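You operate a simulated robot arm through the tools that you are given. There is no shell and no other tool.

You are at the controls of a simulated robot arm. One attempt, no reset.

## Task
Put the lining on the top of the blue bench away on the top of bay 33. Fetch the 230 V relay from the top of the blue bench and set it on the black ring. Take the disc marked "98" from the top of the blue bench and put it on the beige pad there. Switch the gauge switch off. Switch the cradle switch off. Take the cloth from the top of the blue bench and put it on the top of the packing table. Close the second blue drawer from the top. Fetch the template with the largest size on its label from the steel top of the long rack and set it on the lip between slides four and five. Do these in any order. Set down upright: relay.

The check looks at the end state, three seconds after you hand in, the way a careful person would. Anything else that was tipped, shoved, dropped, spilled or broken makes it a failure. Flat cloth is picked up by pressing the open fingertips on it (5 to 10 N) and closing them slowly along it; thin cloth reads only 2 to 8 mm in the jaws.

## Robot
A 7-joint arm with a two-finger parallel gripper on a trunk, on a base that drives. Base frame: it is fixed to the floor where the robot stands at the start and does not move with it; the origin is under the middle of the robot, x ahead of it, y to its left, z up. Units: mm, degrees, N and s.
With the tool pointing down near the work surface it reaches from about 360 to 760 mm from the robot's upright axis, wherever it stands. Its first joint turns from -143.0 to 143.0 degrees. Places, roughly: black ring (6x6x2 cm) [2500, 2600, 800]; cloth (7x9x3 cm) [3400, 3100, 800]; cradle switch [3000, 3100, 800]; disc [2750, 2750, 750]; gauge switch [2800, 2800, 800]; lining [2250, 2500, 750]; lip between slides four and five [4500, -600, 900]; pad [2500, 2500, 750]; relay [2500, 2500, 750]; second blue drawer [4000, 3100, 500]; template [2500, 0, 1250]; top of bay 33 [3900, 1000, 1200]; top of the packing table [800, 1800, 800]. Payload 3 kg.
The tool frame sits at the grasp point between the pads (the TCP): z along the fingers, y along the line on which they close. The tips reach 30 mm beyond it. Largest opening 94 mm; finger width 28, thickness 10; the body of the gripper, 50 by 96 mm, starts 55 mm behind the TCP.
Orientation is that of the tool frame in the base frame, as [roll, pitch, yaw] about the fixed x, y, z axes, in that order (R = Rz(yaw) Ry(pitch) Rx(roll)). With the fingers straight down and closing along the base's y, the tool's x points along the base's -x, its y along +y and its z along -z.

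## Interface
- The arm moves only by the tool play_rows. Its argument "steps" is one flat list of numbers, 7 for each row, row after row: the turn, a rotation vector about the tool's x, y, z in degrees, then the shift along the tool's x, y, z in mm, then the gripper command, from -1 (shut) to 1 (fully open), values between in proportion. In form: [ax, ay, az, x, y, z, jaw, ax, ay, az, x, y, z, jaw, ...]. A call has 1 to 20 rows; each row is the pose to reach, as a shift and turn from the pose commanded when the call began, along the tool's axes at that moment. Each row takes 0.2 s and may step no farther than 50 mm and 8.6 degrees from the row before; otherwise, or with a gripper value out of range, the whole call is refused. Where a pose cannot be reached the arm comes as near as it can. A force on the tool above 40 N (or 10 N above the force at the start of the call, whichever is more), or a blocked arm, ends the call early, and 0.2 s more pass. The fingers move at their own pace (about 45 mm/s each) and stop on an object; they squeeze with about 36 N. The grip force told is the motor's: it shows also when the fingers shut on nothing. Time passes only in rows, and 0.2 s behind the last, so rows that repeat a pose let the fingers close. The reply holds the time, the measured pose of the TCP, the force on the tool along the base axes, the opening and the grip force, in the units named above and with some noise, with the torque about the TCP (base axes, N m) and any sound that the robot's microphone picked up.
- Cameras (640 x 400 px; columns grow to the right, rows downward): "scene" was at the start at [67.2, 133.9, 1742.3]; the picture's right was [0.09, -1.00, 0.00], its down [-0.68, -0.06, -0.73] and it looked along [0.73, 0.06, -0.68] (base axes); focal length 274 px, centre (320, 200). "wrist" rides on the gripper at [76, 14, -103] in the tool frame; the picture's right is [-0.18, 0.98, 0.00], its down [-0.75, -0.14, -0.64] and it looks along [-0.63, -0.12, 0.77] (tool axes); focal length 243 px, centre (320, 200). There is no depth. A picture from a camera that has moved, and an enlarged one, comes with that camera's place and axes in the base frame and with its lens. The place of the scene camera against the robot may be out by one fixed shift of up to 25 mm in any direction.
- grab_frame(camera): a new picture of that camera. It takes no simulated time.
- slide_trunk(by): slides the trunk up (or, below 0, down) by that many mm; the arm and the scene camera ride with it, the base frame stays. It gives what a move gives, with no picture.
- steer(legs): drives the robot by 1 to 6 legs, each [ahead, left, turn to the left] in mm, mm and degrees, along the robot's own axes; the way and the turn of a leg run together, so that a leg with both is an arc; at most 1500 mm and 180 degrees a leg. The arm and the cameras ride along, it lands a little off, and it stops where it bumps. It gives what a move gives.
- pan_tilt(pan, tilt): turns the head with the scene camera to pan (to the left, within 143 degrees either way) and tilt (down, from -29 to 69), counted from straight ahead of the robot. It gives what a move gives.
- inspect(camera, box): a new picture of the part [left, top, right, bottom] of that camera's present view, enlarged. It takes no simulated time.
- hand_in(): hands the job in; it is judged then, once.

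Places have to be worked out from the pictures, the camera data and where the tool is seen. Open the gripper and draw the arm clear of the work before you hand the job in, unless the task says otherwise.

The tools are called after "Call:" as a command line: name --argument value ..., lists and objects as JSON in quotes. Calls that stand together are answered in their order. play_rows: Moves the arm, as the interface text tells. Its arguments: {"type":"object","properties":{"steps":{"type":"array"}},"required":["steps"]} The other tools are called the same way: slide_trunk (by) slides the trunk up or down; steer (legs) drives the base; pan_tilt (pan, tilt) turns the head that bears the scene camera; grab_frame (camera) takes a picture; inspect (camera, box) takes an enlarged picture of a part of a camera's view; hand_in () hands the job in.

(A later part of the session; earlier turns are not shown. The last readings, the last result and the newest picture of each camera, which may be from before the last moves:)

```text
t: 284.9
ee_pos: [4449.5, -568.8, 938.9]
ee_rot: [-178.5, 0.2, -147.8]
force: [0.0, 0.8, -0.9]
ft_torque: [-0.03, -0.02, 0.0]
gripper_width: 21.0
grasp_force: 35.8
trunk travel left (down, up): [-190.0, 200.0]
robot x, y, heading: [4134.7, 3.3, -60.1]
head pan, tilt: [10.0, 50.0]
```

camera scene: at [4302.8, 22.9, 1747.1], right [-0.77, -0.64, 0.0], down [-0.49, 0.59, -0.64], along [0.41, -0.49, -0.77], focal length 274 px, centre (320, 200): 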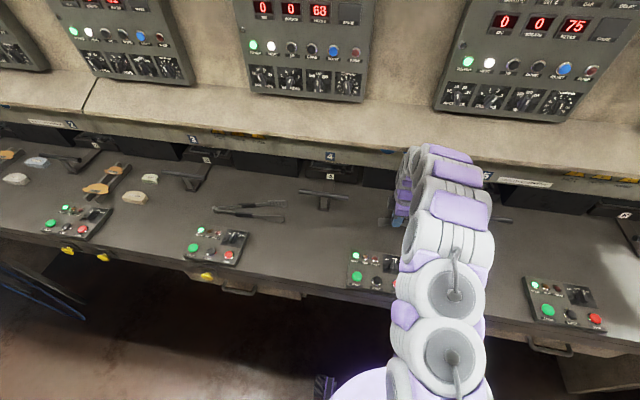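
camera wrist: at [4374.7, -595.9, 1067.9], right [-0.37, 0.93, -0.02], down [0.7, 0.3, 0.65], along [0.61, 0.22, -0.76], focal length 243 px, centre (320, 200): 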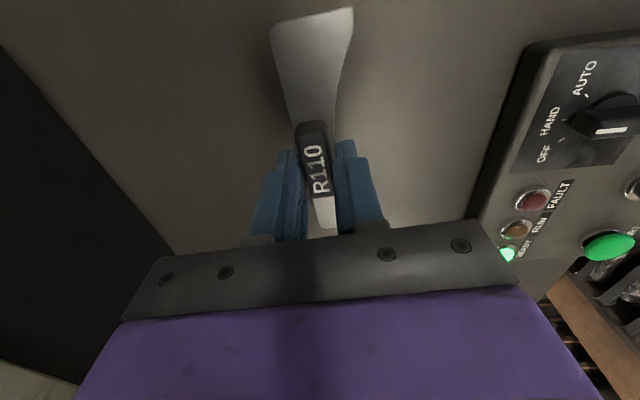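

Still free at z≈939; I go on in 2 mm steps.

Call:
play_rows --steps '[0, 0, 0, 0, 0, 2, -1, 0, 0, 0, 0, 0, 4, -1, 0, 0, 0, 0, 0, 4, -1]'

```text
t: 285.7
ee_pos: [4448.6, -570.0, 936.1]
ee_rot: [-178.4, 0.3, -147.8]
force: [0.7, -0.3, -1.0]
ft_torque: [0.04, 0.0, 0.0]
gripper_width: 21.0
grasp_force: 36.4
trunk travel left (down, up): [-190.0, 200.0]
robot x, y, heading: [4133.8, 8.0, -60.4]
head pan, tilt: [10.0, 50.0]
```

Call:
play_rows --steps '[0, 0, 0, 0, 0, 1.5, -1, 0, 0, 0, 0, 0, 3, -1, 0, 0, 0, 0, 0, 3, -1]'

```text
t: 286.5
ee_pos: [4448.9, -568.8, 933.3]
ee_rot: [-178.5, 0.3, -147.6]
force: [-1.0, 1.1, -0.3]
ft_torque: [0.0, 0.0, -0.04]
gripper_width: 21.0
grasp_force: 36.1
trunk travel left (down, up): [-190.0, 200.0]
robot x, y, heading: [4135.0, 5.9, -60.2]
head pan, tilt: [10.0, 50.0]
```

No contact yet at 933; I keep on gently.

Call:
play_rows --steps '[0, 0, 0, 0, 0, 1.5, -1, 0, 0, 0, 0, 0, 3, -1, 0, 0, 0, 0, 0, 3, -1]'

Call:
grab_frame --camera "wrist"

```text
t: 287.3
ee_pos: [4449.4, -570.7, 930.8]
ee_rot: [-178.5, 0.3, -147.7]
force: [-0.1, -0.9, 8.6]
ft_torque: [-0.17, 0.7, 0.04]
gripper_width: 21.2
grasp_force: 36.6
trunk travel left (down, up): [-190.0, 200.0]
robot x, y, heading: [4135.2, 5.9, -60.5]
head pan, tilt: [10.0, 50.0]
```

```text
taken
camera wrist: at [4375.8, -595.6, 1032.7], right [-0.37, 0.93, -0.03], down [0.7, 0.3, 0.65], along [0.61, 0.22, -0.76], focal length 243 px, centre (320, 200)
```

wrist: 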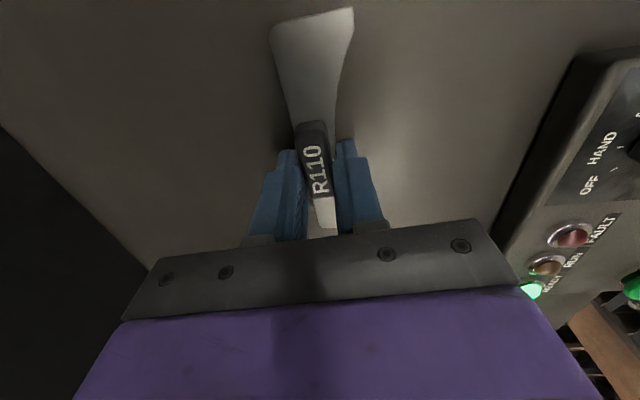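

Contact (8.6 N): the template lies on the counter lip. I open the fingers and rise, then look.

Call:
play_rows --steps '[0, 0, 0, 0, 0, 0, -0.4, 0, 0, 0, 0, 0, 0, -0.1, 0, 0, 0, 0, 0, 0, 0.1, 0, 0, 0, 0, 0, 0, 0.1, 0, 0, 0, 0, 0, -20, 0.1, 0, 0, 0, 0, 0, -60, 0.1, 0, 0, 0, 0, 0, -105, 0.1, 0, 0, 0, 0, 0, -150, 0.1, 0, 0, 0, 0, 0, -150, 0.1]'

Call:
grab_frame --camera "wrist"

```text
t: 289.3
ee_pos: [4446.4, -567.2, 1079.1]
ee_rot: [-178.5, 0.4, -147.6]
force: [0.1, -0.1, -0.1]
ft_torque: [-0.03, 0.0, -0.05]
gripper_width: 51.6
grasp_force: 0.0
trunk travel left (down, up): [-190.0, 200.0]
robot x, y, heading: [4136.8, 10.3, -60.4]
head pan, tilt: [10.0, 50.0]
```

```text
taken
camera wrist: at [4373.8, -593.8, 1180.6], right [-0.37, 0.93, -0.02], down [0.7, 0.3, 0.65], along [0.61, 0.22, -0.76], focal length 243 px, centre (320, 200)
```

wrist: 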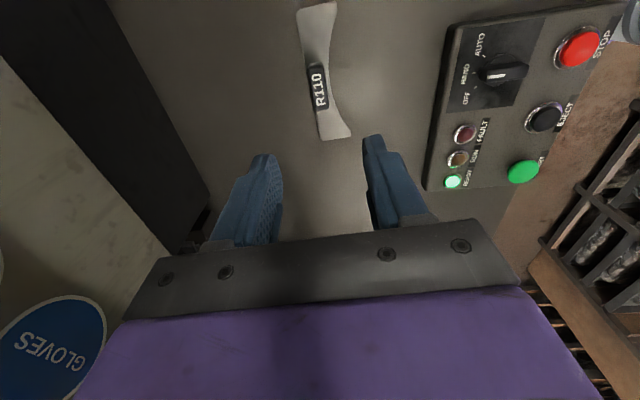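

The R110 template lies on the lip between slides 4 and 5. I retract the arm before driving back.

Call:
play_rows --steps '[0, 0, 0, 0, 40, -20, 0.1, 0, 0, 0, 0, 80, -40, 0.1, 0, 0, 0, 0, 120, -60, 0.1, 0, 0, 0, 0, 160, -80, 0.1, 0, 0, 0, 0, 200, -100, 0.1, 0, 0, 0, 0, 200, -100, 0.1]'

Call:
grab_frame --camera "scene"

```text
t: 290.7
ee_pos: [4337.9, -396.5, 1174.5]
ee_rot: [-178.6, 0.3, -147.7]
force: [-0.1, -0.5, 0.7]
ft_torque: [0.01, 0.04, -0.02]
gripper_width: 51.5
grasp_force: 0.2
trunk travel left (down, up): [-190.0, 200.0]
robot x, y, heading: [4135.4, 6.1, -60.1]
head pan, tilt: [10.0, 50.0]
```

```text
taken
camera scene: at [4303.2, 23.6, 1747.0], right [-0.77, -0.64, 0.0], down [-0.49, 0.59, -0.64], along [0.41, -0.49, -0.77], focal length 274 px, centre (320, 200)
```

scene: 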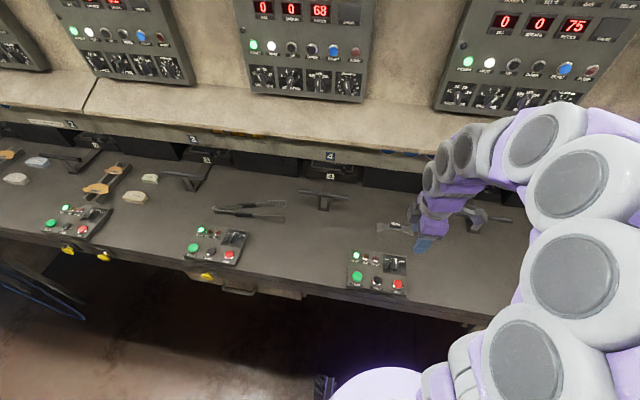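

The template is seated between the two slides. I drive back out of the passage the way I came.

Call:
steer --legs '[[-225, 0, -0.8], [0, -1200, 0]]'

```text
t: 298.1
ee_pos: [3173.6, -781.7, 1175.7]
ee_rot: [-178.5, 0.1, -148.6]
force: [0.8, 0.4, 0.0]
ft_torque: [0.0, 0.0, -0.04]
gripper_width: 51.6
grasp_force: 0.1
trunk travel left (down, up): [-190.0, 200.0]
robot x, y, heading: [2974.7, -378.4, -60.9]
head pan, tilt: [10.0, 50.0]
```

Position as planned (u≈2449, v≈−1729). I continue right, then back through the gap into the aisle.

Call:
steer --legs '[[0, -1180, 0], [-1000, 0, -0.6], [-780, 0, 0]]'

```text
t: 312.7
ee_pos: [1283.8, 215.9, 1176.1]
ee_rot: [-178.4, 0.3, -150.0]
force: [1.3, 0.2, -0.3]
ft_torque: [0.02, 0.0, 0.01]
gripper_width: 51.9
grasp_force: 0.2
trunk travel left (down, up): [-190.0, 200.0]
robot x, y, heading: [1099.2, 626.4, -62.4]
head pan, tilt: [10.0, 50.0]
```

I am back in the aisle. I drive left along it toward the drawers and then turn to face the bench.

Call:
steer --legs '[[0, 1400, 0.4], [0, 1400, 0], [0, 0, 90], [0, 0, 90]]'

Call:
pan_tilt --pan -35 --tilt 40

Call:
grab_frame --camera "scene"

```text
t: 334.0
ee_pos: [3406.5, 2319.2, 1175.4]
ee_rot: [-178.3, 0.2, 29.9]
force: [0.9, -0.4, -0.3]
ft_torque: [0.01, 0.0, 0.0]
gripper_width: 51.6
grasp_force: 0.1
trunk travel left (down, up): [-190.0, 200.0]
robot x, y, heading: [3589.1, 1908.6, 117.5]
head pan, tilt: [10.0, 50.0]
```

```text
t: 335.1
ee_pos: [3407.7, 2318.3, 1176.7]
ee_rot: [-178.3, 0.2, 30.1]
force: [0.2, 0.3, -1.2]
ft_torque: [0.0, 0.01, -0.02]
gripper_width: 51.6
grasp_force: 0.0
trunk travel left (down, up): [-190.0, 200.0]
robot x, y, heading: [3594.3, 1909.2, 117.7]
head pan, tilt: [-35.0, 40.0]
```

```text
taken
camera scene: at [3501.5, 1891.1, 1761.2], right [0.99, -0.13, 0.0], down [-0.08, -0.64, -0.77], along [0.1, 0.76, -0.64], focal length 274 px, centre (320, 200)
```

scene: 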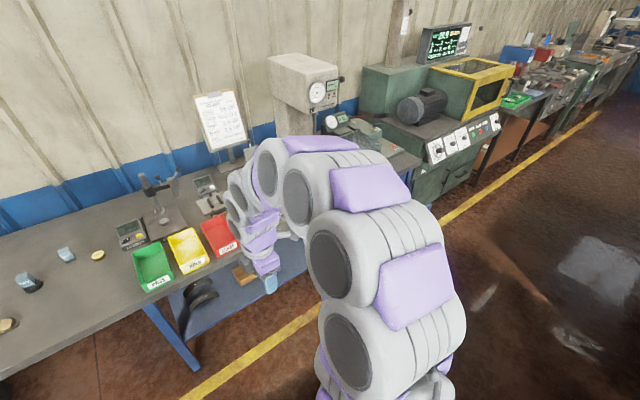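

The arm hides the drawers from here. I drive right about 750 mm and look to the left of the arm.

Call:
steer --legs '[[0, -750, 0.3]]'

Call:
pan_tilt --pan 0 --tilt 45

Call:
grab_frame --camera "scene"

```text
t: 339.2
ee_pos: [4064.7, 2665.2, 1175.8]
ee_rot: [-178.4, 0.2, 30.6]
force: [0.2, -0.8, -0.2]
ft_torque: [-0.01, -0.02, -0.01]
gripper_width: 51.7
grasp_force: 0.0
trunk travel left (down, up): [-190.0, 200.0]
robot x, y, heading: [4252.5, 2259.7, 118.1]
head pan, tilt: [-35.0, 40.0]
```

```text
t: 340.2
ee_pos: [4066.4, 2664.5, 1176.5]
ee_rot: [-178.3, 0.4, 30.7]
force: [0.6, -0.4, 0.1]
ft_torque: [0.0, -0.02, 0.03]
gripper_width: 51.6
grasp_force: 0.1
trunk travel left (down, up): [-190.0, 200.0]
robot x, y, heading: [4256.9, 2263.0, 117.9]
head pan, tilt: [0.0, 45.0]
```

```text
taken
camera scene: at [4116.0, 2226.5, 1754.0], right [0.88, 0.47, 0.0], down [0.33, -0.62, -0.71], along [-0.33, 0.62, -0.71], focal length 274 px, centre (320, 200)
```

scene: 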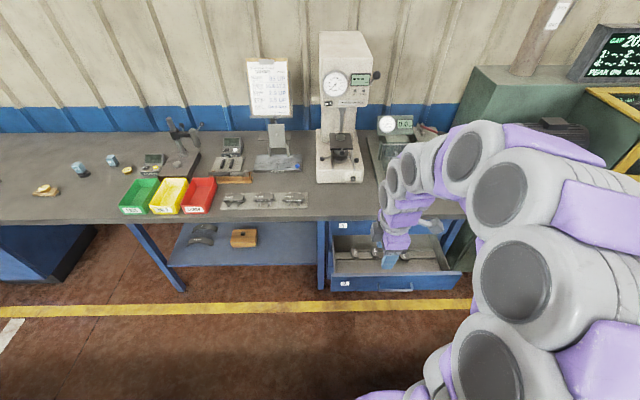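

Now the drawer stack is visible: a closed top drawer and the open one beneath. I zoom in.

Call:
inspect --camera "scene" --box '[310, 200, 480, 306]'

Call:
pan_tilt --pan -10 --tilt 65

Call:
grab_frame --camera "scene"

```text
3.76 times, centred on (395, 253) of scene
camera zoom: at [4116.0, 2226.5, 1754.0], right [0.88, 0.47, 0.0], down [0.33, -0.62, -0.71], along [-0.33, 0.62, -0.71], focal length 1031 px, centre (38, 0)
```

zoom: 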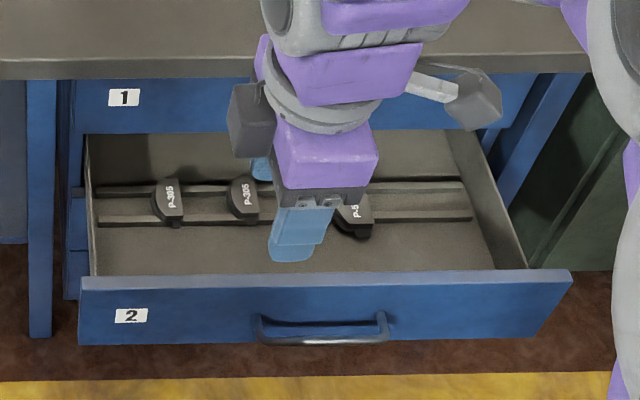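

```text
t: 341.0
ee_pos: [4067.6, 2664.4, 1176.7]
ee_rot: [-178.3, 0.4, 30.7]
force: [-0.1, -0.3, 0.0]
ft_torque: [0.0, 0.0, -0.02]
gripper_width: 51.9
grasp_force: 0.0
trunk travel left (down, up): [-190.0, 200.0]
robot x, y, heading: [4254.7, 2256.9, 118.0]
head pan, tilt: [-10.0, 65.0]
```

```text
taken
camera scene: at [4135.5, 2212.5, 1729.0], right [0.95, 0.31, 0.0], down [0.28, -0.86, -0.42], along [-0.13, 0.4, -0.91], focal length 274 px, centre (320, 200)
```

scene: 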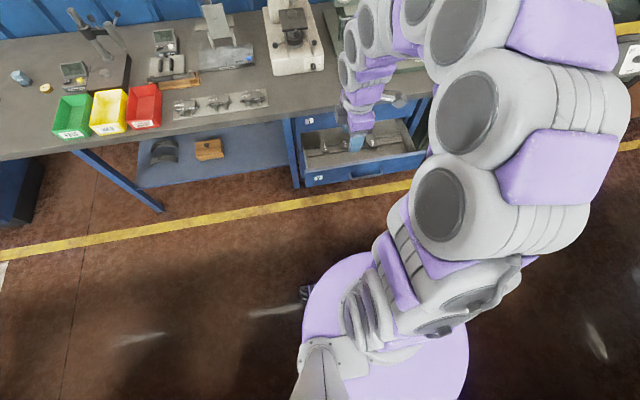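

Drawer "2" is the open one, with pads standing inside, so I must push it in slowly. I turn the gripper back to face ahead, closed, and look at the drawer front with the wrist camera.

Call:
play_rows --steps '[0, 0, 8.5, 0, 0, 0, -0.5, 0, 0, 17, 0, 0, 0, -1, 0, 0, 25.5, 0, 0, 0, -1, 0, 0, 34, 0, 0, 0, -1, 0, 0, 42.5, 0, 0, 0, -1, 0, 0, 51, 0, 0, 0, -1, 0, 0, 59.5, 0, 0, 0, -1, 0, 0, 68, 0, 0, 0, -1, 0, 0, 76.5, 0, 0, 0, -1, 0, 0, 85, 0, 0, 0, -1, 0, 0, 92.5, 0, 0, 0, -1, 0, 0, 92.5, 0, 0, 0, -1]'

Call:
grab_frame --camera "wrist"

```text
t: 343.6
ee_pos: [4067.1, 2664.2, 1176.7]
ee_rot: [179.7, 1.8, -61.9]
force: [0.6, 0.0, -0.4]
ft_torque: [-0.01, 0.0, 0.0]
gripper_width: 0.0
grasp_force: 32.8
trunk travel left (down, up): [-190.0, 200.0]
robot x, y, heading: [4258.8, 2262.1, 118.0]
head pan, tilt: [-10.0, 65.0]
```

```text
taken
camera wrist: at [4092.9, 2588.0, 1277.2], right [-0.95, -0.3, 0.01], down [-0.22, 0.72, 0.66], along [-0.21, 0.63, -0.75], focal length 243 px, centre (320, 200)
```

wrist: 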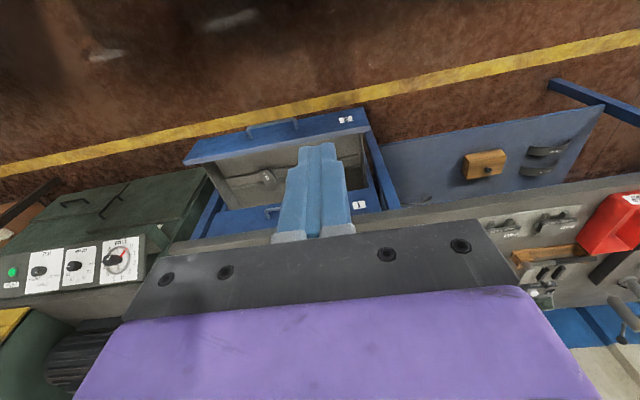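

I estimate drawer 2's front at v≈675, z 490–660, handle in the middle, and its closed position about 200 mm further in. I lower the trunk to bring the arm to that height.

Call:
slide_trunk --by -180

Call:
play_rows --steps '[0, 0, 0, 0, -23, 0, -1, 0, -8, 0, 0, -46, 20, -1, 0, -16, 0, 0, -46, 40, -1, 0, -24, 0, 0, -46, 60, -1, 0, -32, 0, 0, -46, 80, -1, 0, -40, 0, 0, -46, 100, -1, 0, -48, 0, 0, -46, 120, -1, 0, -56, 0, 0, -46, 140, -1, 0, -60, 0, 0, -46, 160, -1, 0, -60, 0, 0, -46, 160, -1]'

Call:
grab_frame --camera "wrist"

```text
t: 345.6
ee_pos: [4067.6, 2665.2, 996.6]
ee_rot: [179.7, 1.7, -61.8]
force: [0.5, 0.2, -0.9]
ft_torque: [-0.04, 0.03, -0.01]
gripper_width: 0.1
grasp_force: 33.0
trunk travel left (down, up): [-10.0, 380.0]
robot x, y, heading: [4257.1, 2261.0, 118.0]
head pan, tilt: [-10.0, 65.0]
```

```text
t: 347.8
ee_pos: [4158.5, 2805.8, 840.0]
ee_rot: [-179.7, 61.4, -61.3]
force: [2.3, 0.3, -0.4]
ft_torque: [0.02, 0.08, 0.16]
gripper_width: 0.0
grasp_force: 33.2
out of reach, approached as far as the arm can: row 5, 6, 7, 8, 9, 10
trunk travel left (down, up): [-10.0, 380.0]
robot x, y, heading: [4257.0, 2263.0, 118.2]
head pan, tilt: [-10.0, 65.0]
```

```text
taken
camera wrist: at [4206.8, 2687.9, 823.0], right [-0.91, -0.39, 0.16], down [0.22, -0.11, 0.97], along [-0.36, 0.91, 0.19], focal length 243 px, centre (320, 200)
```

wrist: 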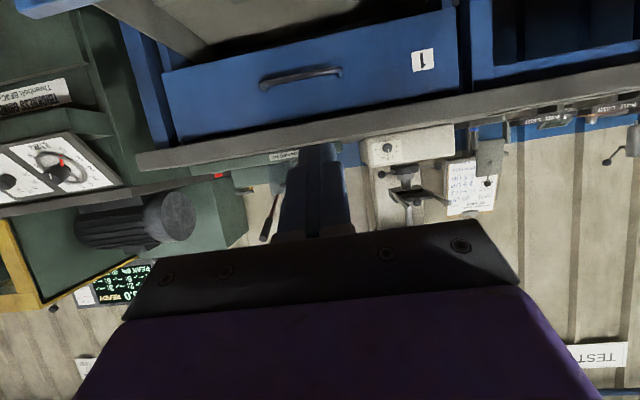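

The close, strongly tilted pose was out of reach and the arm settled off to the side (TCP at v≈527, u≈4988). I check with a null row what the commanded pose is now.

Call:
play_rows --steps '[0, 0, 0, 0, 0, 0, -1]'

```text
t: 348.2
ee_pos: [4162.8, 2804.5, 841.9]
ee_rot: [180.0, 61.5, -61.6]
force: [-0.3, 0.6, 0.5]
ft_torque: [0.0, -0.04, 0.01]
gripper_width: 0.0
grasp_force: 33.0
trunk travel left (down, up): [-10.0, 380.0]
robot x, y, heading: [4252.1, 2261.2, 118.0]
head pan, tilt: [-10.0, 65.0]
```

The commanded pose equals the reached one. I shift left 104 mm first, then go down and slightly ahead toward the drawer front's height (target v≈590, z≈590).

Call:
play_rows --steps '[0, 0, 0, 0, 35, 0, -1, 0, 0, 0, 0, 70, 0, -1, 0, 0, 0, 0, 104, 0, -1, 0, 0, 0, 30, 104, 26, -1, 0, 0, 0, 60, 104, 52, -1, 0, 0, 0, 90, 104, 78, -1, 0, 0, 0, 120, 104, 104, -1, 0, 0, 0, 120, 104, 104, -1]'

Call:
grab_frame --camera "wrist"

Call:
grab_frame --camera "scene"

```text
t: 350.0
ee_pos: [4053.1, 2787.6, 689.2]
ee_rot: [179.4, 61.5, -62.4]
force: [0.5, -0.1, 1.0]
ft_torque: [0.03, 0.01, 0.03]
gripper_width: 0.0
grasp_force: 33.2
out of reach, approached as far as the arm can: row 1, 2, 3, 4
trunk travel left (down, up): [-10.0, 380.0]
robot x, y, heading: [4255.2, 2261.6, 117.9]
head pan, tilt: [-10.0, 65.0]
```

```text
taken
camera wrist: at [4101.2, 2669.5, 670.4], right [-0.91, -0.39, 0.17], down [0.23, -0.11, 0.97], along [-0.36, 0.92, 0.19], focal length 243 px, centre (320, 200)
```

wrist: 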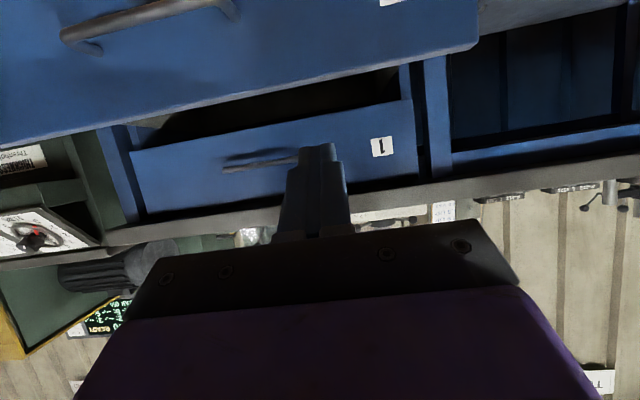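

```text
taken
camera scene: at [4132.9, 2211.8, 1548.8], right [0.95, 0.31, 0.0], down [0.28, -0.86, -0.42], along [-0.13, 0.4, -0.91], focal length 274 px, centre (320, 200)
```

scene: 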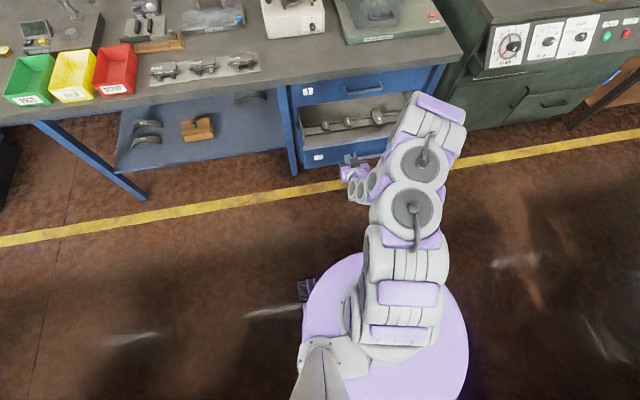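

From this angle the panel's top edge is at z≈600, v≈693, so its middle is at z≈520. I descend another 145 mm at the same distance.

Call:
play_rows --steps '[0, 0, 0, 30, 0, 16, -1, 0, 0, 0, 60, 0, 32.5, -1, 0, 0, 0, 90, 0, 49, -1, 0, 0, 0, 115, 0, 62.5, -1, 0, 0, 0, 128, 0, 69.5, -1, 0, 0, 0, 128, 0, 69.5, -1]'

Call:
grab_frame --camera "wrist"

Call:
grab_frame --camera "scene"

```text
t: 351.4
ee_pos: [4053.4, 2789.0, 542.6]
ee_rot: [179.2, 61.7, -62.5]
force: [-0.2, 0.6, -0.3]
ft_torque: [0.0, -0.02, -0.01]
gripper_width: 0.2
grasp_force: 33.0
trunk travel left (down, up): [-10.0, 380.0]
robot x, y, heading: [4258.0, 2259.6, 118.1]
head pan, tilt: [-10.0, 65.0]
```

```text
taken
camera wrist: at [4101.2, 2669.8, 524.1], right [-0.91, -0.39, 0.17], down [0.23, -0.11, 0.97], along [-0.36, 0.92, 0.19], focal length 243 px, centre (320, 200)
```

wrist: 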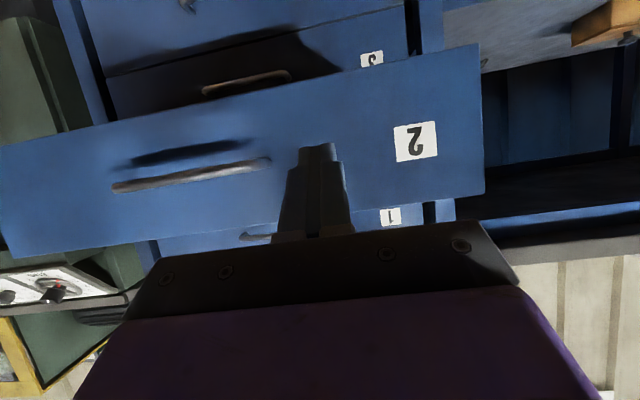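

```text
taken
camera scene: at [4135.8, 2213.7, 1549.0], right [0.95, 0.31, 0.0], down [0.28, -0.86, -0.42], along [-0.13, 0.4, -0.91], focal length 274 px, centre (320, 200)
```

scene: 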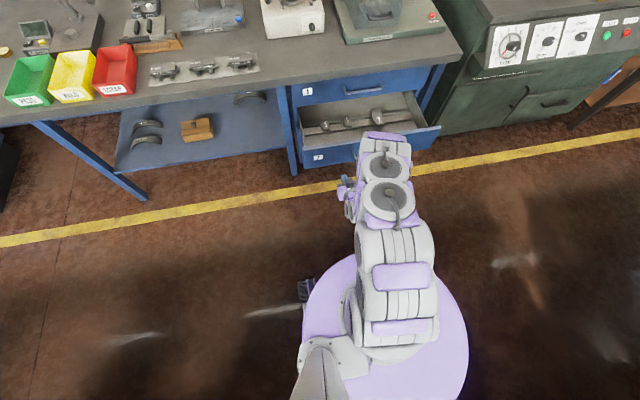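

The fingertip points at the panel between the handle and the "2" label. I drive the base 70 mm closer (staying short of contact), then push with the arm.

Call:
steer --legs '[[70, 0, 0]]'

Call:
grab_frame --camera "wrist"

```text
t: 352.4
ee_pos: [4020.3, 2850.7, 541.7]
ee_rot: [179.2, 61.7, -62.5]
force: [-0.4, -0.4, 0.2]
ft_torque: [-0.03, 0.01, 0.05]
gripper_width: 0.0
grasp_force: 32.9
trunk travel left (down, up): [-10.0, 380.0]
robot x, y, heading: [4224.8, 2319.8, 118.2]
head pan, tilt: [-10.0, 65.0]
```

```text
taken
camera wrist: at [4068.1, 2731.8, 524.3], right [-0.91, -0.39, 0.17], down [0.23, -0.11, 0.97], along [-0.36, 0.92, 0.19], focal length 243 px, centre (320, 200)
```

wrist: 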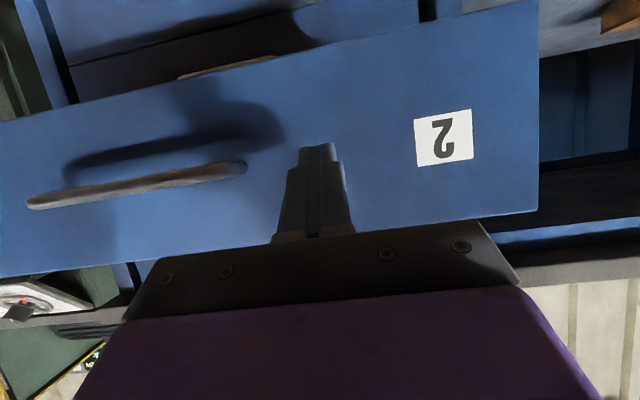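

The panel front is at v≈681 (23 mm from the tip) and the closed plane at v≈862. I push slowly, 5 mm per row, straight ahead.

Call:
play_rows --steps '[0, 0, 0, -2.37, 0, 4.4, -1, 0, 0, 0, -4.74, 0, 8.8, -1, 0, 0, 0, -7.11, 0, 13.2, -1, 0, 0, 0, -9.48, 0, 17.6, -1, 0, 0, 0, -11.85, 0, 22, -1, 0, 0, 0, -14.2, 0, 26.4, -1, 0, 0, 0, -16.6, 0, 30.8, -1, 0, 0, 0, -19, 0, 35.2, -1, 0, 0, 0, -21.3, 0, 39.6, -1, 0, 0, 0, -23.7, 0, 44, -1, 0, 0, 0, -26.1, 0, 48.4, -1, 0, 0, 0, -28.4, 0, 52.8, -1, 0, 0, 0, -30.8, 0, 57.2, -1, 0, 0, 0, -33.2, 0, 61.6, -1, 0, 0, 0, -35.6, 0, 66, -1, 0, 0, 0, -37.9, 0, 70.4, -1, 0, 0, 0, -40.3, 0, 74.8, -1, 0, 0, 0, -42.7, 0, 79.2, -1, 0, 0, 0, -45, 0, 83.6, -1, 0, 0, 0, -47.4, 0, 88, -1]'

Call:
grab_frame --camera "scene"

Call:
grab_frame --camera "wrist"

```text
t: 356.6
ee_pos: [3974.3, 2936.5, 543.3]
ee_rot: [179.3, 61.6, -62.5]
force: [1.6, -0.3, -0.1]
ft_torque: [0.04, 0.01, 0.03]
gripper_width: 0.1
grasp_force: 33.3
trunk travel left (down, up): [-10.0, 380.0]
robot x, y, heading: [4219.5, 2322.9, 118.3]
head pan, tilt: [-10.0, 65.0]
```

```text
taken
camera scene: at [4102.4, 2275.9, 1548.9], right [0.95, 0.31, 0.0], down [0.28, -0.86, -0.42], along [-0.13, 0.4, -0.91], focal length 274 px, centre (320, 200)
```

scene: 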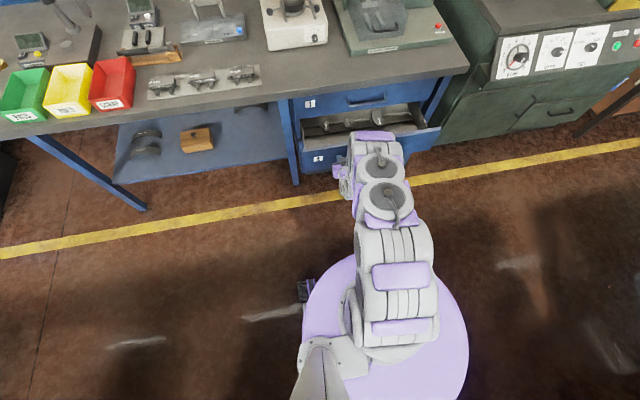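

```text
taken
camera wrist: at [4021.1, 2818.7, 524.9], right [-0.91, -0.39, 0.17], down [0.23, -0.11, 0.97], along [-0.36, 0.92, 0.19], focal length 243 px, centre (320, 200)
```

wrist: 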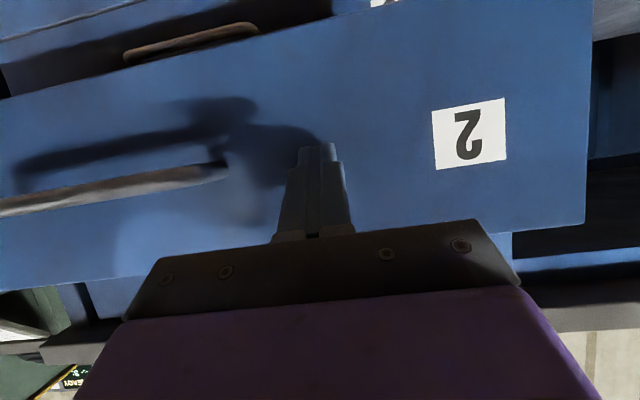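

The drawer slides easily (front now near v≈750). I continue pushing at the same gentle pace.

Call:
play_rows --steps '[0, 0, 0, -2.37, 0, 4.4, -1, 0, 0, 0, -4.74, 0, 8.8, -1, 0, 0, 0, -7.11, 0, 13.2, -1, 0, 0, 0, -9.48, 0, 17.6, -1, 0, 0, 0, -11.85, 0, 22, -1, 0, 0, 0, -14.2, 0, 26.4, -1, 0, 0, 0, -16.6, 0, 30.8, -1, 0, 0, 0, -19, 0, 35.2, -1, 0, 0, 0, -21.3, 0, 39.6, -1, 0, 0, 0, -23.7, 0, 44, -1, 0, 0, 0, -26.1, 0, 48.4, -1, 0, 0, 0, -28.4, 0, 52.8, -1, 0, 0, 0, -30.8, 0, 57.2, -1, 0, 0, 0, -33.2, 0, 61.6, -1, 0, 0, 0, -35.6, 0, 66, -1, 0, 0, 0, -37, 0, 68.7, -1, 0, 0, 0, -38.4, 0, 71.3, -1, 0, 0, 0, -38.4, 0, 71.3, -1]'

Call:
grab_frame --camera "wrist"

Call:
inspect --camera "scene" --box '[260, 60, 480, 198]'

```text
t: 360.4
ee_pos: [3934.9, 3009.4, 542.1]
ee_rot: [179.2, 61.8, -62.5]
force: [-0.7, -0.8, 0.7]
ft_torque: [-0.01, 0.02, -0.02]
gripper_width: 0.2
grasp_force: 33.4
trunk travel left (down, up): [-10.0, 380.0]
robot x, y, heading: [4223.2, 2322.6, 117.9]
head pan, tilt: [-10.0, 65.0]
```

```text
taken
camera wrist: at [3982.6, 2890.6, 525.3], right [-0.91, -0.39, 0.17], down [0.23, -0.12, 0.97], along [-0.35, 0.91, 0.19], focal length 243 px, centre (320, 200)
```

wrist: 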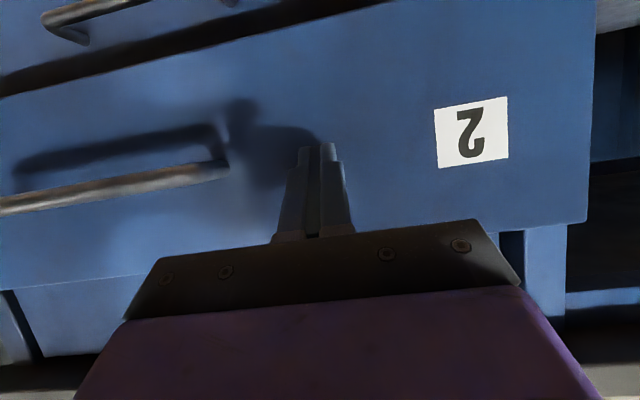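

```text
2.90 times, centred on (370, 129) of scene
camera zoom: at [4102.2, 2276.2, 1549.0], right [0.95, 0.31, 0.0], down [0.28, -0.86, -0.42], along [-0.13, 0.4, -0.91], focal length 794 px, centre (175, 406)
```

zoom: 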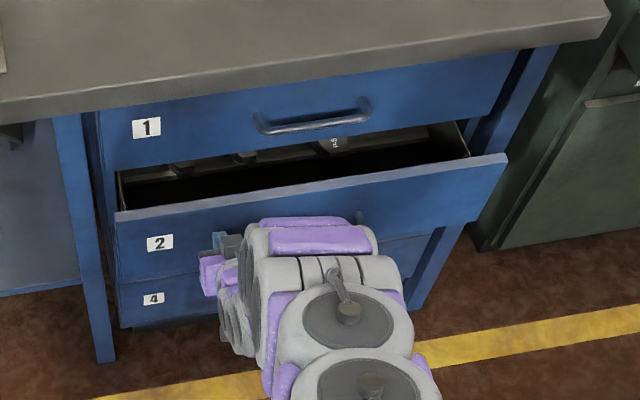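

The drawer is still open a little. I push on in smaller steps until the force shows it is home.

Call:
play_rows --steps '[0, 0, 0, -1.9, 0, 3.5, -1, 0, 0, 0, -3.8, 0, 7, -1, 0, 0, 0, -5.7, 0, 10.6, -1, 0, 0, 0, -7.6, 0, 14.1, -1, 0, 0, 0, -9.5, 0, 17.6, -1, 0, 0, 0, -11.4, 0, 21.1, -1, 0, 0, 0, -13.3, 0, 24.6, -1, 0, 0, 0, -15.2, 0, 28.2, -1, 0, 0, 0, -15.2, 0, 28.2, -1]'

Call:
inspect --camera "scene" --box '[260, 60, 480, 198]'

```text
t: 362.4
ee_pos: [3920.3, 3036.8, 543.3]
ee_rot: [179.2, 61.7, -62.5]
force: [0.4, -0.7, -0.5]
ft_torque: [-0.03, -0.02, -0.01]
gripper_width: 0.0
grasp_force: 33.0
trunk travel left (down, up): [-10.0, 380.0]
robot x, y, heading: [4225.3, 2325.6, 118.0]
head pan, tilt: [-10.0, 65.0]
```

```text
2.90 times, centred on (370, 129) of scene
camera zoom: at [4102.2, 2276.3, 1548.9], right [0.95, 0.31, 0.0], down [0.28, -0.86, -0.42], along [-0.13, 0.4, -0.91], focal length 794 px, centre (175, 406)
```

zoom: 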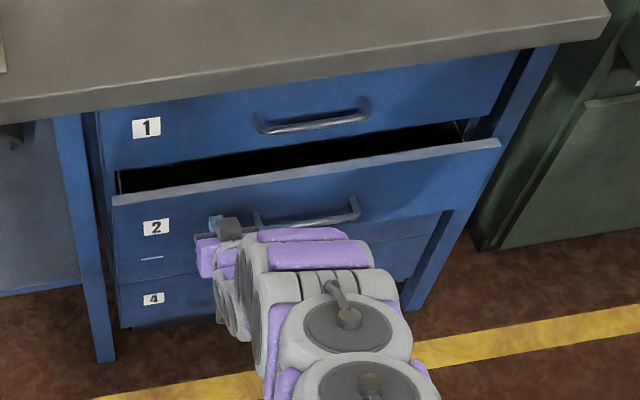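

Nearly there; I continue in 4 mm steps.

Call:
play_rows --steps '[0, 0, 0, -1.9, 0, 3.5, -1, 0, 0, 0, -3.8, 0, 7, -1, 0, 0, 0, -5.7, 0, 10.6, -1, 0, 0, 0, -7.6, 0, 14.1, -1, 0, 0, 0, -9.5, 0, 17.6, -1, 0, 0, 0, -11.4, 0, 21.1, -1, 0, 0, 0, -13.3, 0, 24.6, -1, 0, 0, 0, -13.3, 0, 24.6, -1]'

Call:
inspect --camera "scene" --box '[260, 60, 480, 198]'

```text
t: 364.2
ee_pos: [3910.5, 3052.7, 554.0]
ee_rot: [179.2, 61.8, -62.3]
force: [0.4, 0.2, 0.1]
ft_torque: [-0.02, -0.04, 0.02]
gripper_width: 0.1
grasp_force: 33.1
out of reach, approached as far as the arm can: row 4, 5, 6, 7, 8
trunk travel left (down, up): [-10.0, 380.0]
robot x, y, heading: [4220.6, 2321.2, 117.9]
head pan, tilt: [-10.0, 65.0]
```

```text
2.90 times, centred on (370, 129) of scene
camera zoom: at [4102.2, 2276.3, 1549.0], right [0.95, 0.31, 0.0], down [0.28, -0.86, -0.42], along [-0.13, 0.4, -0.91], focal length 794 px, centre (175, 406)
```

zoom: 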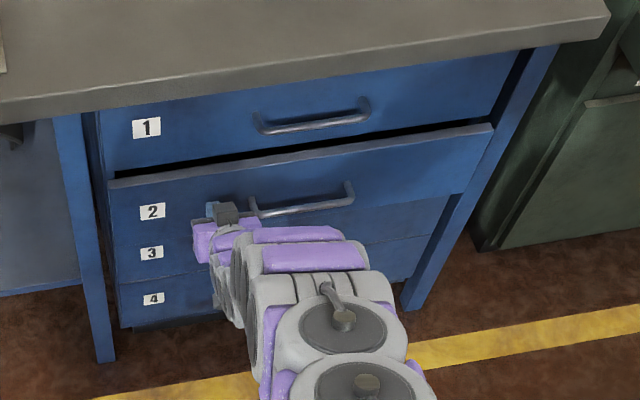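

The arm reached its limit with the drawer about 20–30 mm open. I pull the arm back 70 mm, drive the base 70 mm closer, and then finish the push with the arm.

Call:
play_rows --steps '[0, 0, 0, 9.5, 0, -17.6, -1, 0, 0, 0, 19, 0, -35.2, -1, 0, 0, 0, 28.4, 0, -52.8, -1, 0, 0, 0, 35, 0, -65, -1, 0, 0, 0, 35, 0, -65, -1]'

```text
t: 365.4
ee_pos: [3945.4, 2987.7, 553.0]
ee_rot: [179.2, 61.8, -62.4]
force: [-0.2, -0.5, 0.5]
ft_torque: [0.0, -0.02, 0.01]
gripper_width: 0.0
grasp_force: 32.9
trunk travel left (down, up): [-10.0, 380.0]
robot x, y, heading: [4222.9, 2323.0, 118.4]
head pan, tilt: [-10.0, 65.0]
```

Call:
steer --legs '[[65, 0, 0]]'

Call:
grab_frame --camera "wrist"

```text
t: 366.4
ee_pos: [3915.3, 3045.4, 553.4]
ee_rot: [179.2, 61.8, -62.6]
force: [0.8, 0.5, 0.7]
ft_torque: [-0.03, -0.02, 0.0]
gripper_width: 0.0
grasp_force: 33.2
trunk travel left (down, up): [-10.0, 380.0]
robot x, y, heading: [4192.4, 2380.8, 118.3]
head pan, tilt: [-10.0, 65.0]
```

```text
taken
camera wrist: at [3962.7, 2927.3, 535.1], right [-0.91, -0.39, 0.17], down [0.23, -0.11, 0.97], along [-0.35, 0.91, 0.19], focal length 243 px, centre (320, 200)
```

wrist: 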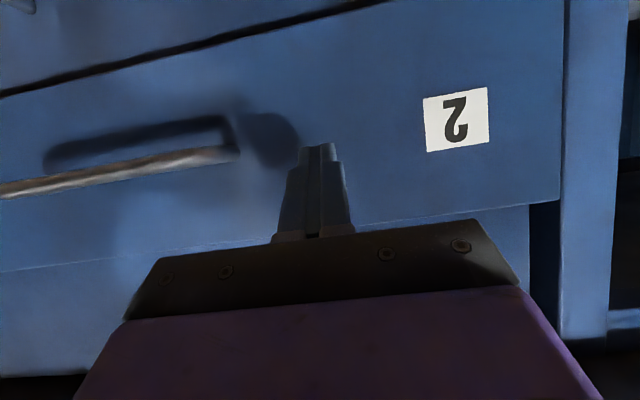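

Now there is reach again. I finish the push in 3 mm steps, watching for the stop.

Call:
play_rows --steps '[0, 0, 0, -1.9, 0, 3.5, -1, 0, 0, 0, -3.8, 0, 7, -1, 0, 0, 0, -5.2, 0, 9.7, -1, 0, 0, 0, -6.6, 0, 12.3, -1, 0, 0, 0, -8, 0, 15, -1, 0, 0, 0, -9.5, 0, 17.6, -1, 0, 0, 0, -10.9, 0, 20.2, -1, 0, 0, 0, -12.3, 0, 22.9, -1, 0, 0, 0, -12.3, 0, 22.9, -1]'

Call:
inspect --camera "scene" --box '[260, 30, 480, 168]'

```text
t: 368.4
ee_pos: [3903.6, 3067.6, 554.6]
ee_rot: [179.2, 62.0, -62.6]
force: [0.3, -1.0, 0.0]
ft_torque: [0.01, -0.03, 0.02]
gripper_width: 0.0
grasp_force: 32.8
trunk travel left (down, up): [-10.0, 380.0]
robot x, y, heading: [4193.3, 2380.5, 118.2]
head pan, tilt: [-10.0, 65.0]
```

```text
2.90 times, centred on (370, 99) of scene
camera zoom: at [4071.7, 2333.4, 1549.0], right [0.95, 0.31, 0.0], down [0.28, -0.86, -0.42], along [-0.13, 0.4, -0.91], focal length 794 px, centre (175, 493)
```

zoom: 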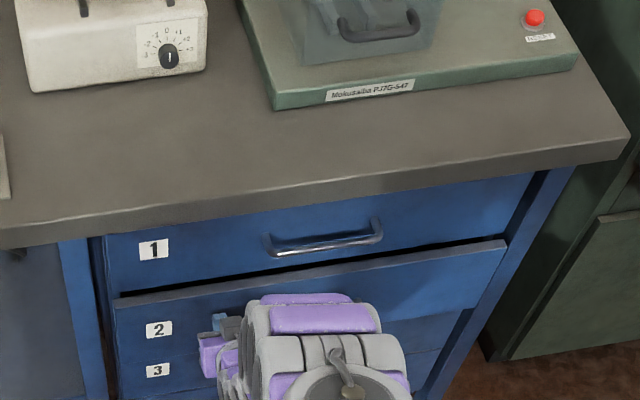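

A slim gap remains. I continue pushing in 3 mm steps.

Call:
play_rows --steps '[0, 0, 0, -1.4, 0, 2.6, -1, 0, 0, 0, -2.8, 0, 5.3, -1, 0, 0, 0, -4.2, 0, 7.9, -1, 0, 0, 0, -5.6, 0, 10.6, -1, 0, 0, 0, -7, 0, 13.2, -1, 0, 0, 0, -8.5, 0, 15.9, -1, 0, 0, 0, -8.5, 0, 15.9, -1]'

Call:
inspect --camera "scene" --box '[260, 30, 480, 168]'

```text
t: 370.0
ee_pos: [3895.4, 3082.6, 553.6]
ee_rot: [179.2, 61.8, -62.5]
force: [-0.1, -0.6, -0.3]
ft_torque: [-0.02, 0.02, 0.0]
gripper_width: 0.0
grasp_force: 32.7
trunk travel left (down, up): [-10.0, 380.0]
robot x, y, heading: [4188.5, 2379.2, 118.2]
head pan, tilt: [-10.0, 65.0]
```

```text
2.90 times, centred on (370, 99) of scene
camera zoom: at [4071.6, 2333.5, 1549.0], right [0.95, 0.31, 0.0], down [0.28, -0.86, -0.42], along [-0.13, 0.4, -0.91], focal length 794 px, centre (175, 493)
```

zoom: 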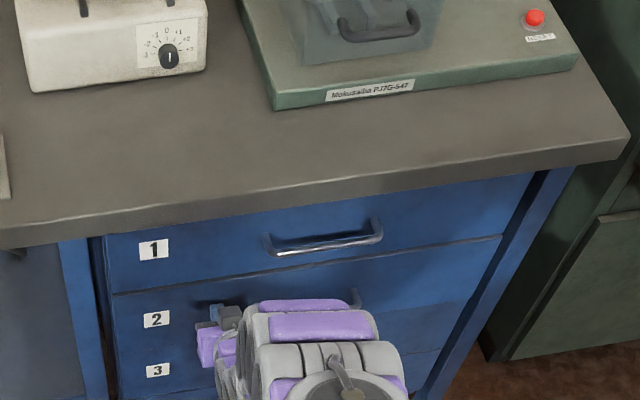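

The front looks flush with drawer 1. I press on a little until I feel the stop.

Call:
play_rows --steps '[0, 0, 0, -1, 0, 1.8, -1, 0, 0, 0, -1.9, 0, 3.5, -1, 0, 0, 0, -2.8, 0, 5.3, -1, 0, 0, 0, -2.8, 0, 5.3, -1]'

Call:
inspect --camera "scene" --box '[260, 30, 480, 168]'

```text
t: 371.0
ee_pos: [3891.6, 3088.6, 554.6]
ee_rot: [179.1, 62.0, -62.5]
force: [0.7, -0.1, 0.4]
ft_torque: [-0.01, -0.02, -0.02]
gripper_width: 0.0
grasp_force: 32.3
trunk travel left (down, up): [-10.0, 380.0]
robot x, y, heading: [4193.1, 2379.2, 118.0]
head pan, tilt: [-10.0, 65.0]
```

```text
2.90 times, centred on (370, 99) of scene
camera zoom: at [4071.6, 2333.6, 1549.0], right [0.95, 0.31, 0.0], down [0.28, -0.86, -0.42], along [-0.13, 0.4, -0.91], focal length 794 px, centre (175, 493)
```

zoom: 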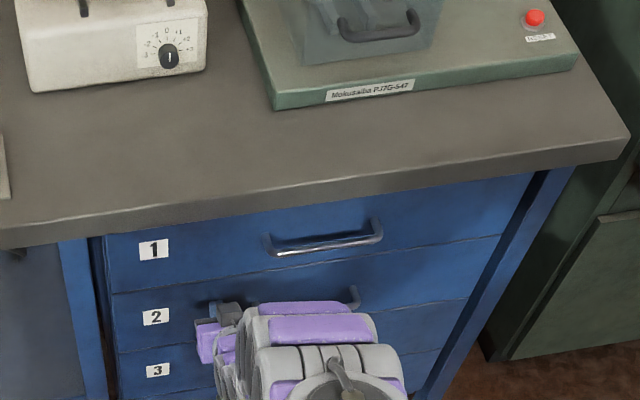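

No stop felt yet; I press a few more millimetres.

Call:
play_rows --steps '[0, 0, 0, -1, 0, 1.8, -1, 0, 0, 0, -1.9, 0, 3.5, -1, 0, 0, 0, -2.8, 0, 5.3, -1, 0, 0, 0, -2.8, 0, 5.3, -1]'

Call:
inspect --camera "scene" --box '[260, 30, 480, 168]'

Call:
grab_frame --camera "wrist"

```text
t: 371.8
ee_pos: [3891.6, 3090.3, 553.1]
ee_rot: [179.3, 61.5, -62.5]
force: [6.3, -12.7, 7.2]
ft_torque: [0.17, 0.07, 0.04]
gripper_width: 0.0
grasp_force: 32.5
trunk travel left (down, up): [-10.0, 380.0]
robot x, y, heading: [4195.5, 2381.7, 118.2]
head pan, tilt: [-10.0, 65.0]
stopped in row 3: the force on the tool passed its limit at 45 N (the readings are from after the stop); the commanded pose is now the measured one
```

```text
2.90 times, centred on (370, 99) of scene
camera zoom: at [4072.7, 2330.4, 1549.0], right [0.95, 0.31, 0.0], down [0.28, -0.86, -0.42], along [-0.13, 0.4, -0.91], focal length 794 px, centre (175, 493)
```

zoom: 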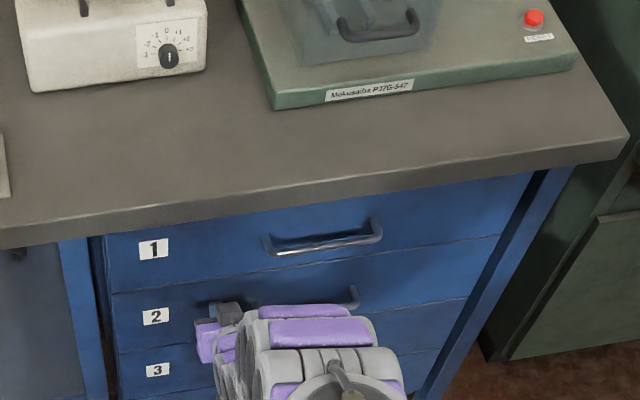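

```text
taken
camera wrist: at [3939.3, 2971.1, 534.7], right [-0.91, -0.39, 0.17], down [0.23, -0.11, 0.97], along [-0.35, 0.92, 0.19], focal length 243 px, centre (320, 200)
```

wrist: 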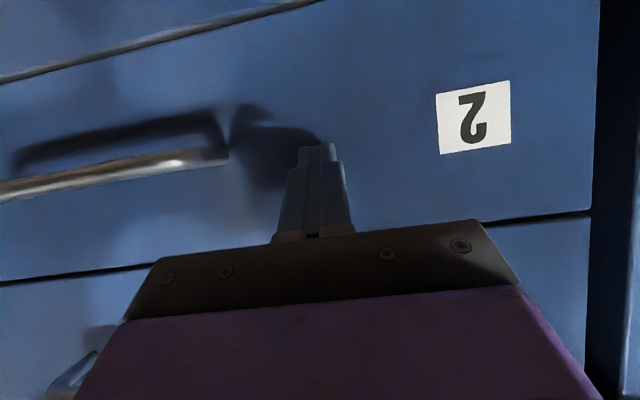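

The stop was reached (45 N) and the drawer front is flush with its neighbours. I retract the arm straight back.

Call:
play_rows --steps '[0, 0, 0, 4.7, 0, -8.8, -1, 0, 0, 0, 19, 0, -35.2, -1, 0, 0, 0, 38, 0, -70.4, -1, 0, 0, 0, 57, 0, -105.6, -1, 0, 0, 0, 71, 0, -132, -1, 0, 0, 0, 71, 0, -132, -1]'

Call:
steer --legs '[[-250, 0, 0]]'

Call:
pan_tilt --pan 10 --tilt 45

Call:
grab_frame --camera "scene"

```text
t: 373.1
ee_pos: [3962.7, 2959.7, 554.2]
ee_rot: [179.2, 61.6, -62.5]
force: [-0.3, -0.4, -0.3]
ft_torque: [0.01, 0.02, 0.04]
gripper_width: 0.1
grasp_force: 32.9
trunk travel left (down, up): [-10.0, 380.0]
robot x, y, heading: [4190.5, 2374.9, 118.3]
head pan, tilt: [-10.0, 65.0]
```

```text
t: 375.0
ee_pos: [4078.4, 2740.0, 553.7]
ee_rot: [179.2, 61.5, -62.5]
force: [-0.8, 0.0, 0.4]
ft_torque: [0.0, 0.02, -0.06]
gripper_width: 0.2
grasp_force: 33.0
trunk travel left (down, up): [-10.0, 380.0]
robot x, y, heading: [4307.9, 2162.7, 118.3]
head pan, tilt: [-10.0, 65.0]
```

```text
t: 375.8
ee_pos: [4079.2, 2736.1, 553.9]
ee_rot: [179.2, 61.5, -62.4]
force: [0.4, -0.1, 0.0]
ft_torque: [-0.01, 0.04, 0.04]
gripper_width: 0.0
grasp_force: 33.5
trunk travel left (down, up): [-10.0, 380.0]
robot x, y, heading: [4312.9, 2158.0, 118.2]
head pan, tilt: [10.0, 45.0]
```

```text
taken
camera scene: at [4158.6, 2119.3, 1573.9], right [0.79, 0.62, 0.0], down [0.44, -0.56, -0.7], along [-0.44, 0.55, -0.71], focal length 274 px, centre (320, 200)
```

scene: 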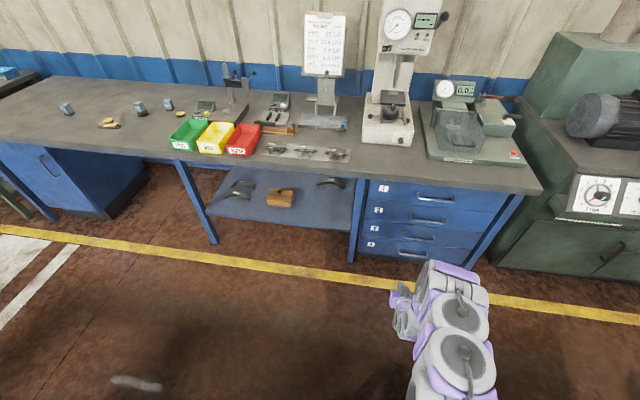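

The drawer stack is closed. I zoom in to verify the bench items: relay, disc, gauge and cradle, lever.

Call:
inspect --camera "scene" --box '[40, 80, 200, 180]'

Call:
inspect --camera "scene" --box '[160, 50, 360, 175]'

Call:
inspect --camera "scene" --box '[340, 160, 540, 285]'

```text
4.00 times, centred on (120, 130) of scene
camera zoom: at [4158.6, 2119.3, 1573.9], right [0.79, 0.62, 0.0], down [0.44, -0.56, -0.7], along [-0.44, 0.55, -0.71], focal length 1095 px, centre (1120, 480)
```

zoom: 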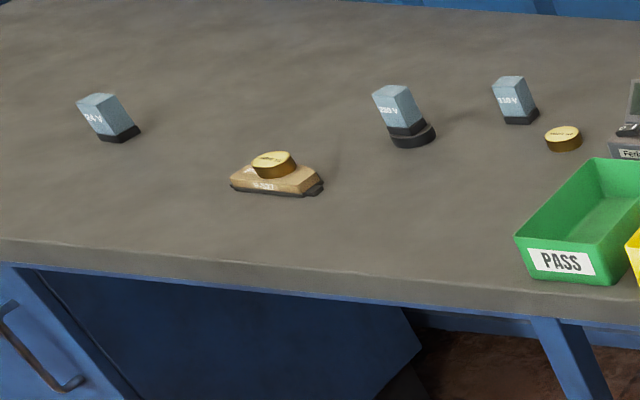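

```text
3.20 times, centred on (260, 112) of scene
camera zoom: at [4158.6, 2119.3, 1573.9], right [0.79, 0.62, 0.0], down [0.44, -0.56, -0.7], along [-0.44, 0.55, -0.71], focal length 876 px, centre (512, 480)
```

zoom: 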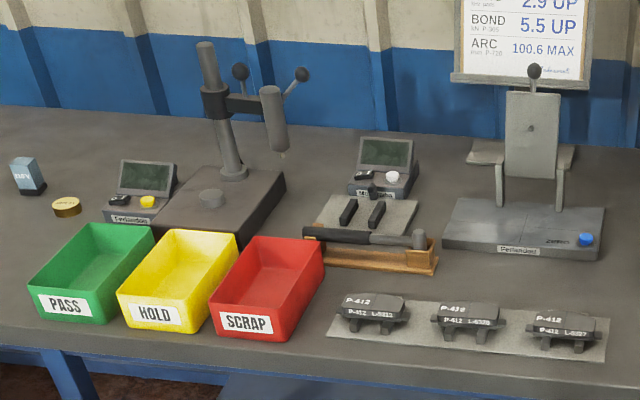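

```text
3.20 times, centred on (440, 222) of scene
camera zoom: at [4158.6, 2119.3, 1573.9], right [0.79, 0.62, 0.0], down [0.44, -0.56, -0.7], along [-0.44, 0.55, -0.71], focal length 876 px, centre (-64, 128)
```

zoom: 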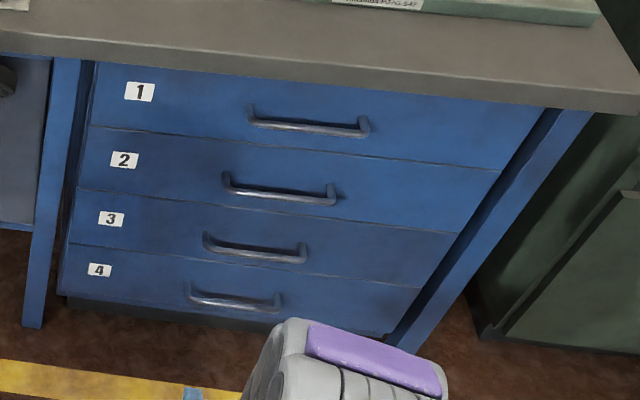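

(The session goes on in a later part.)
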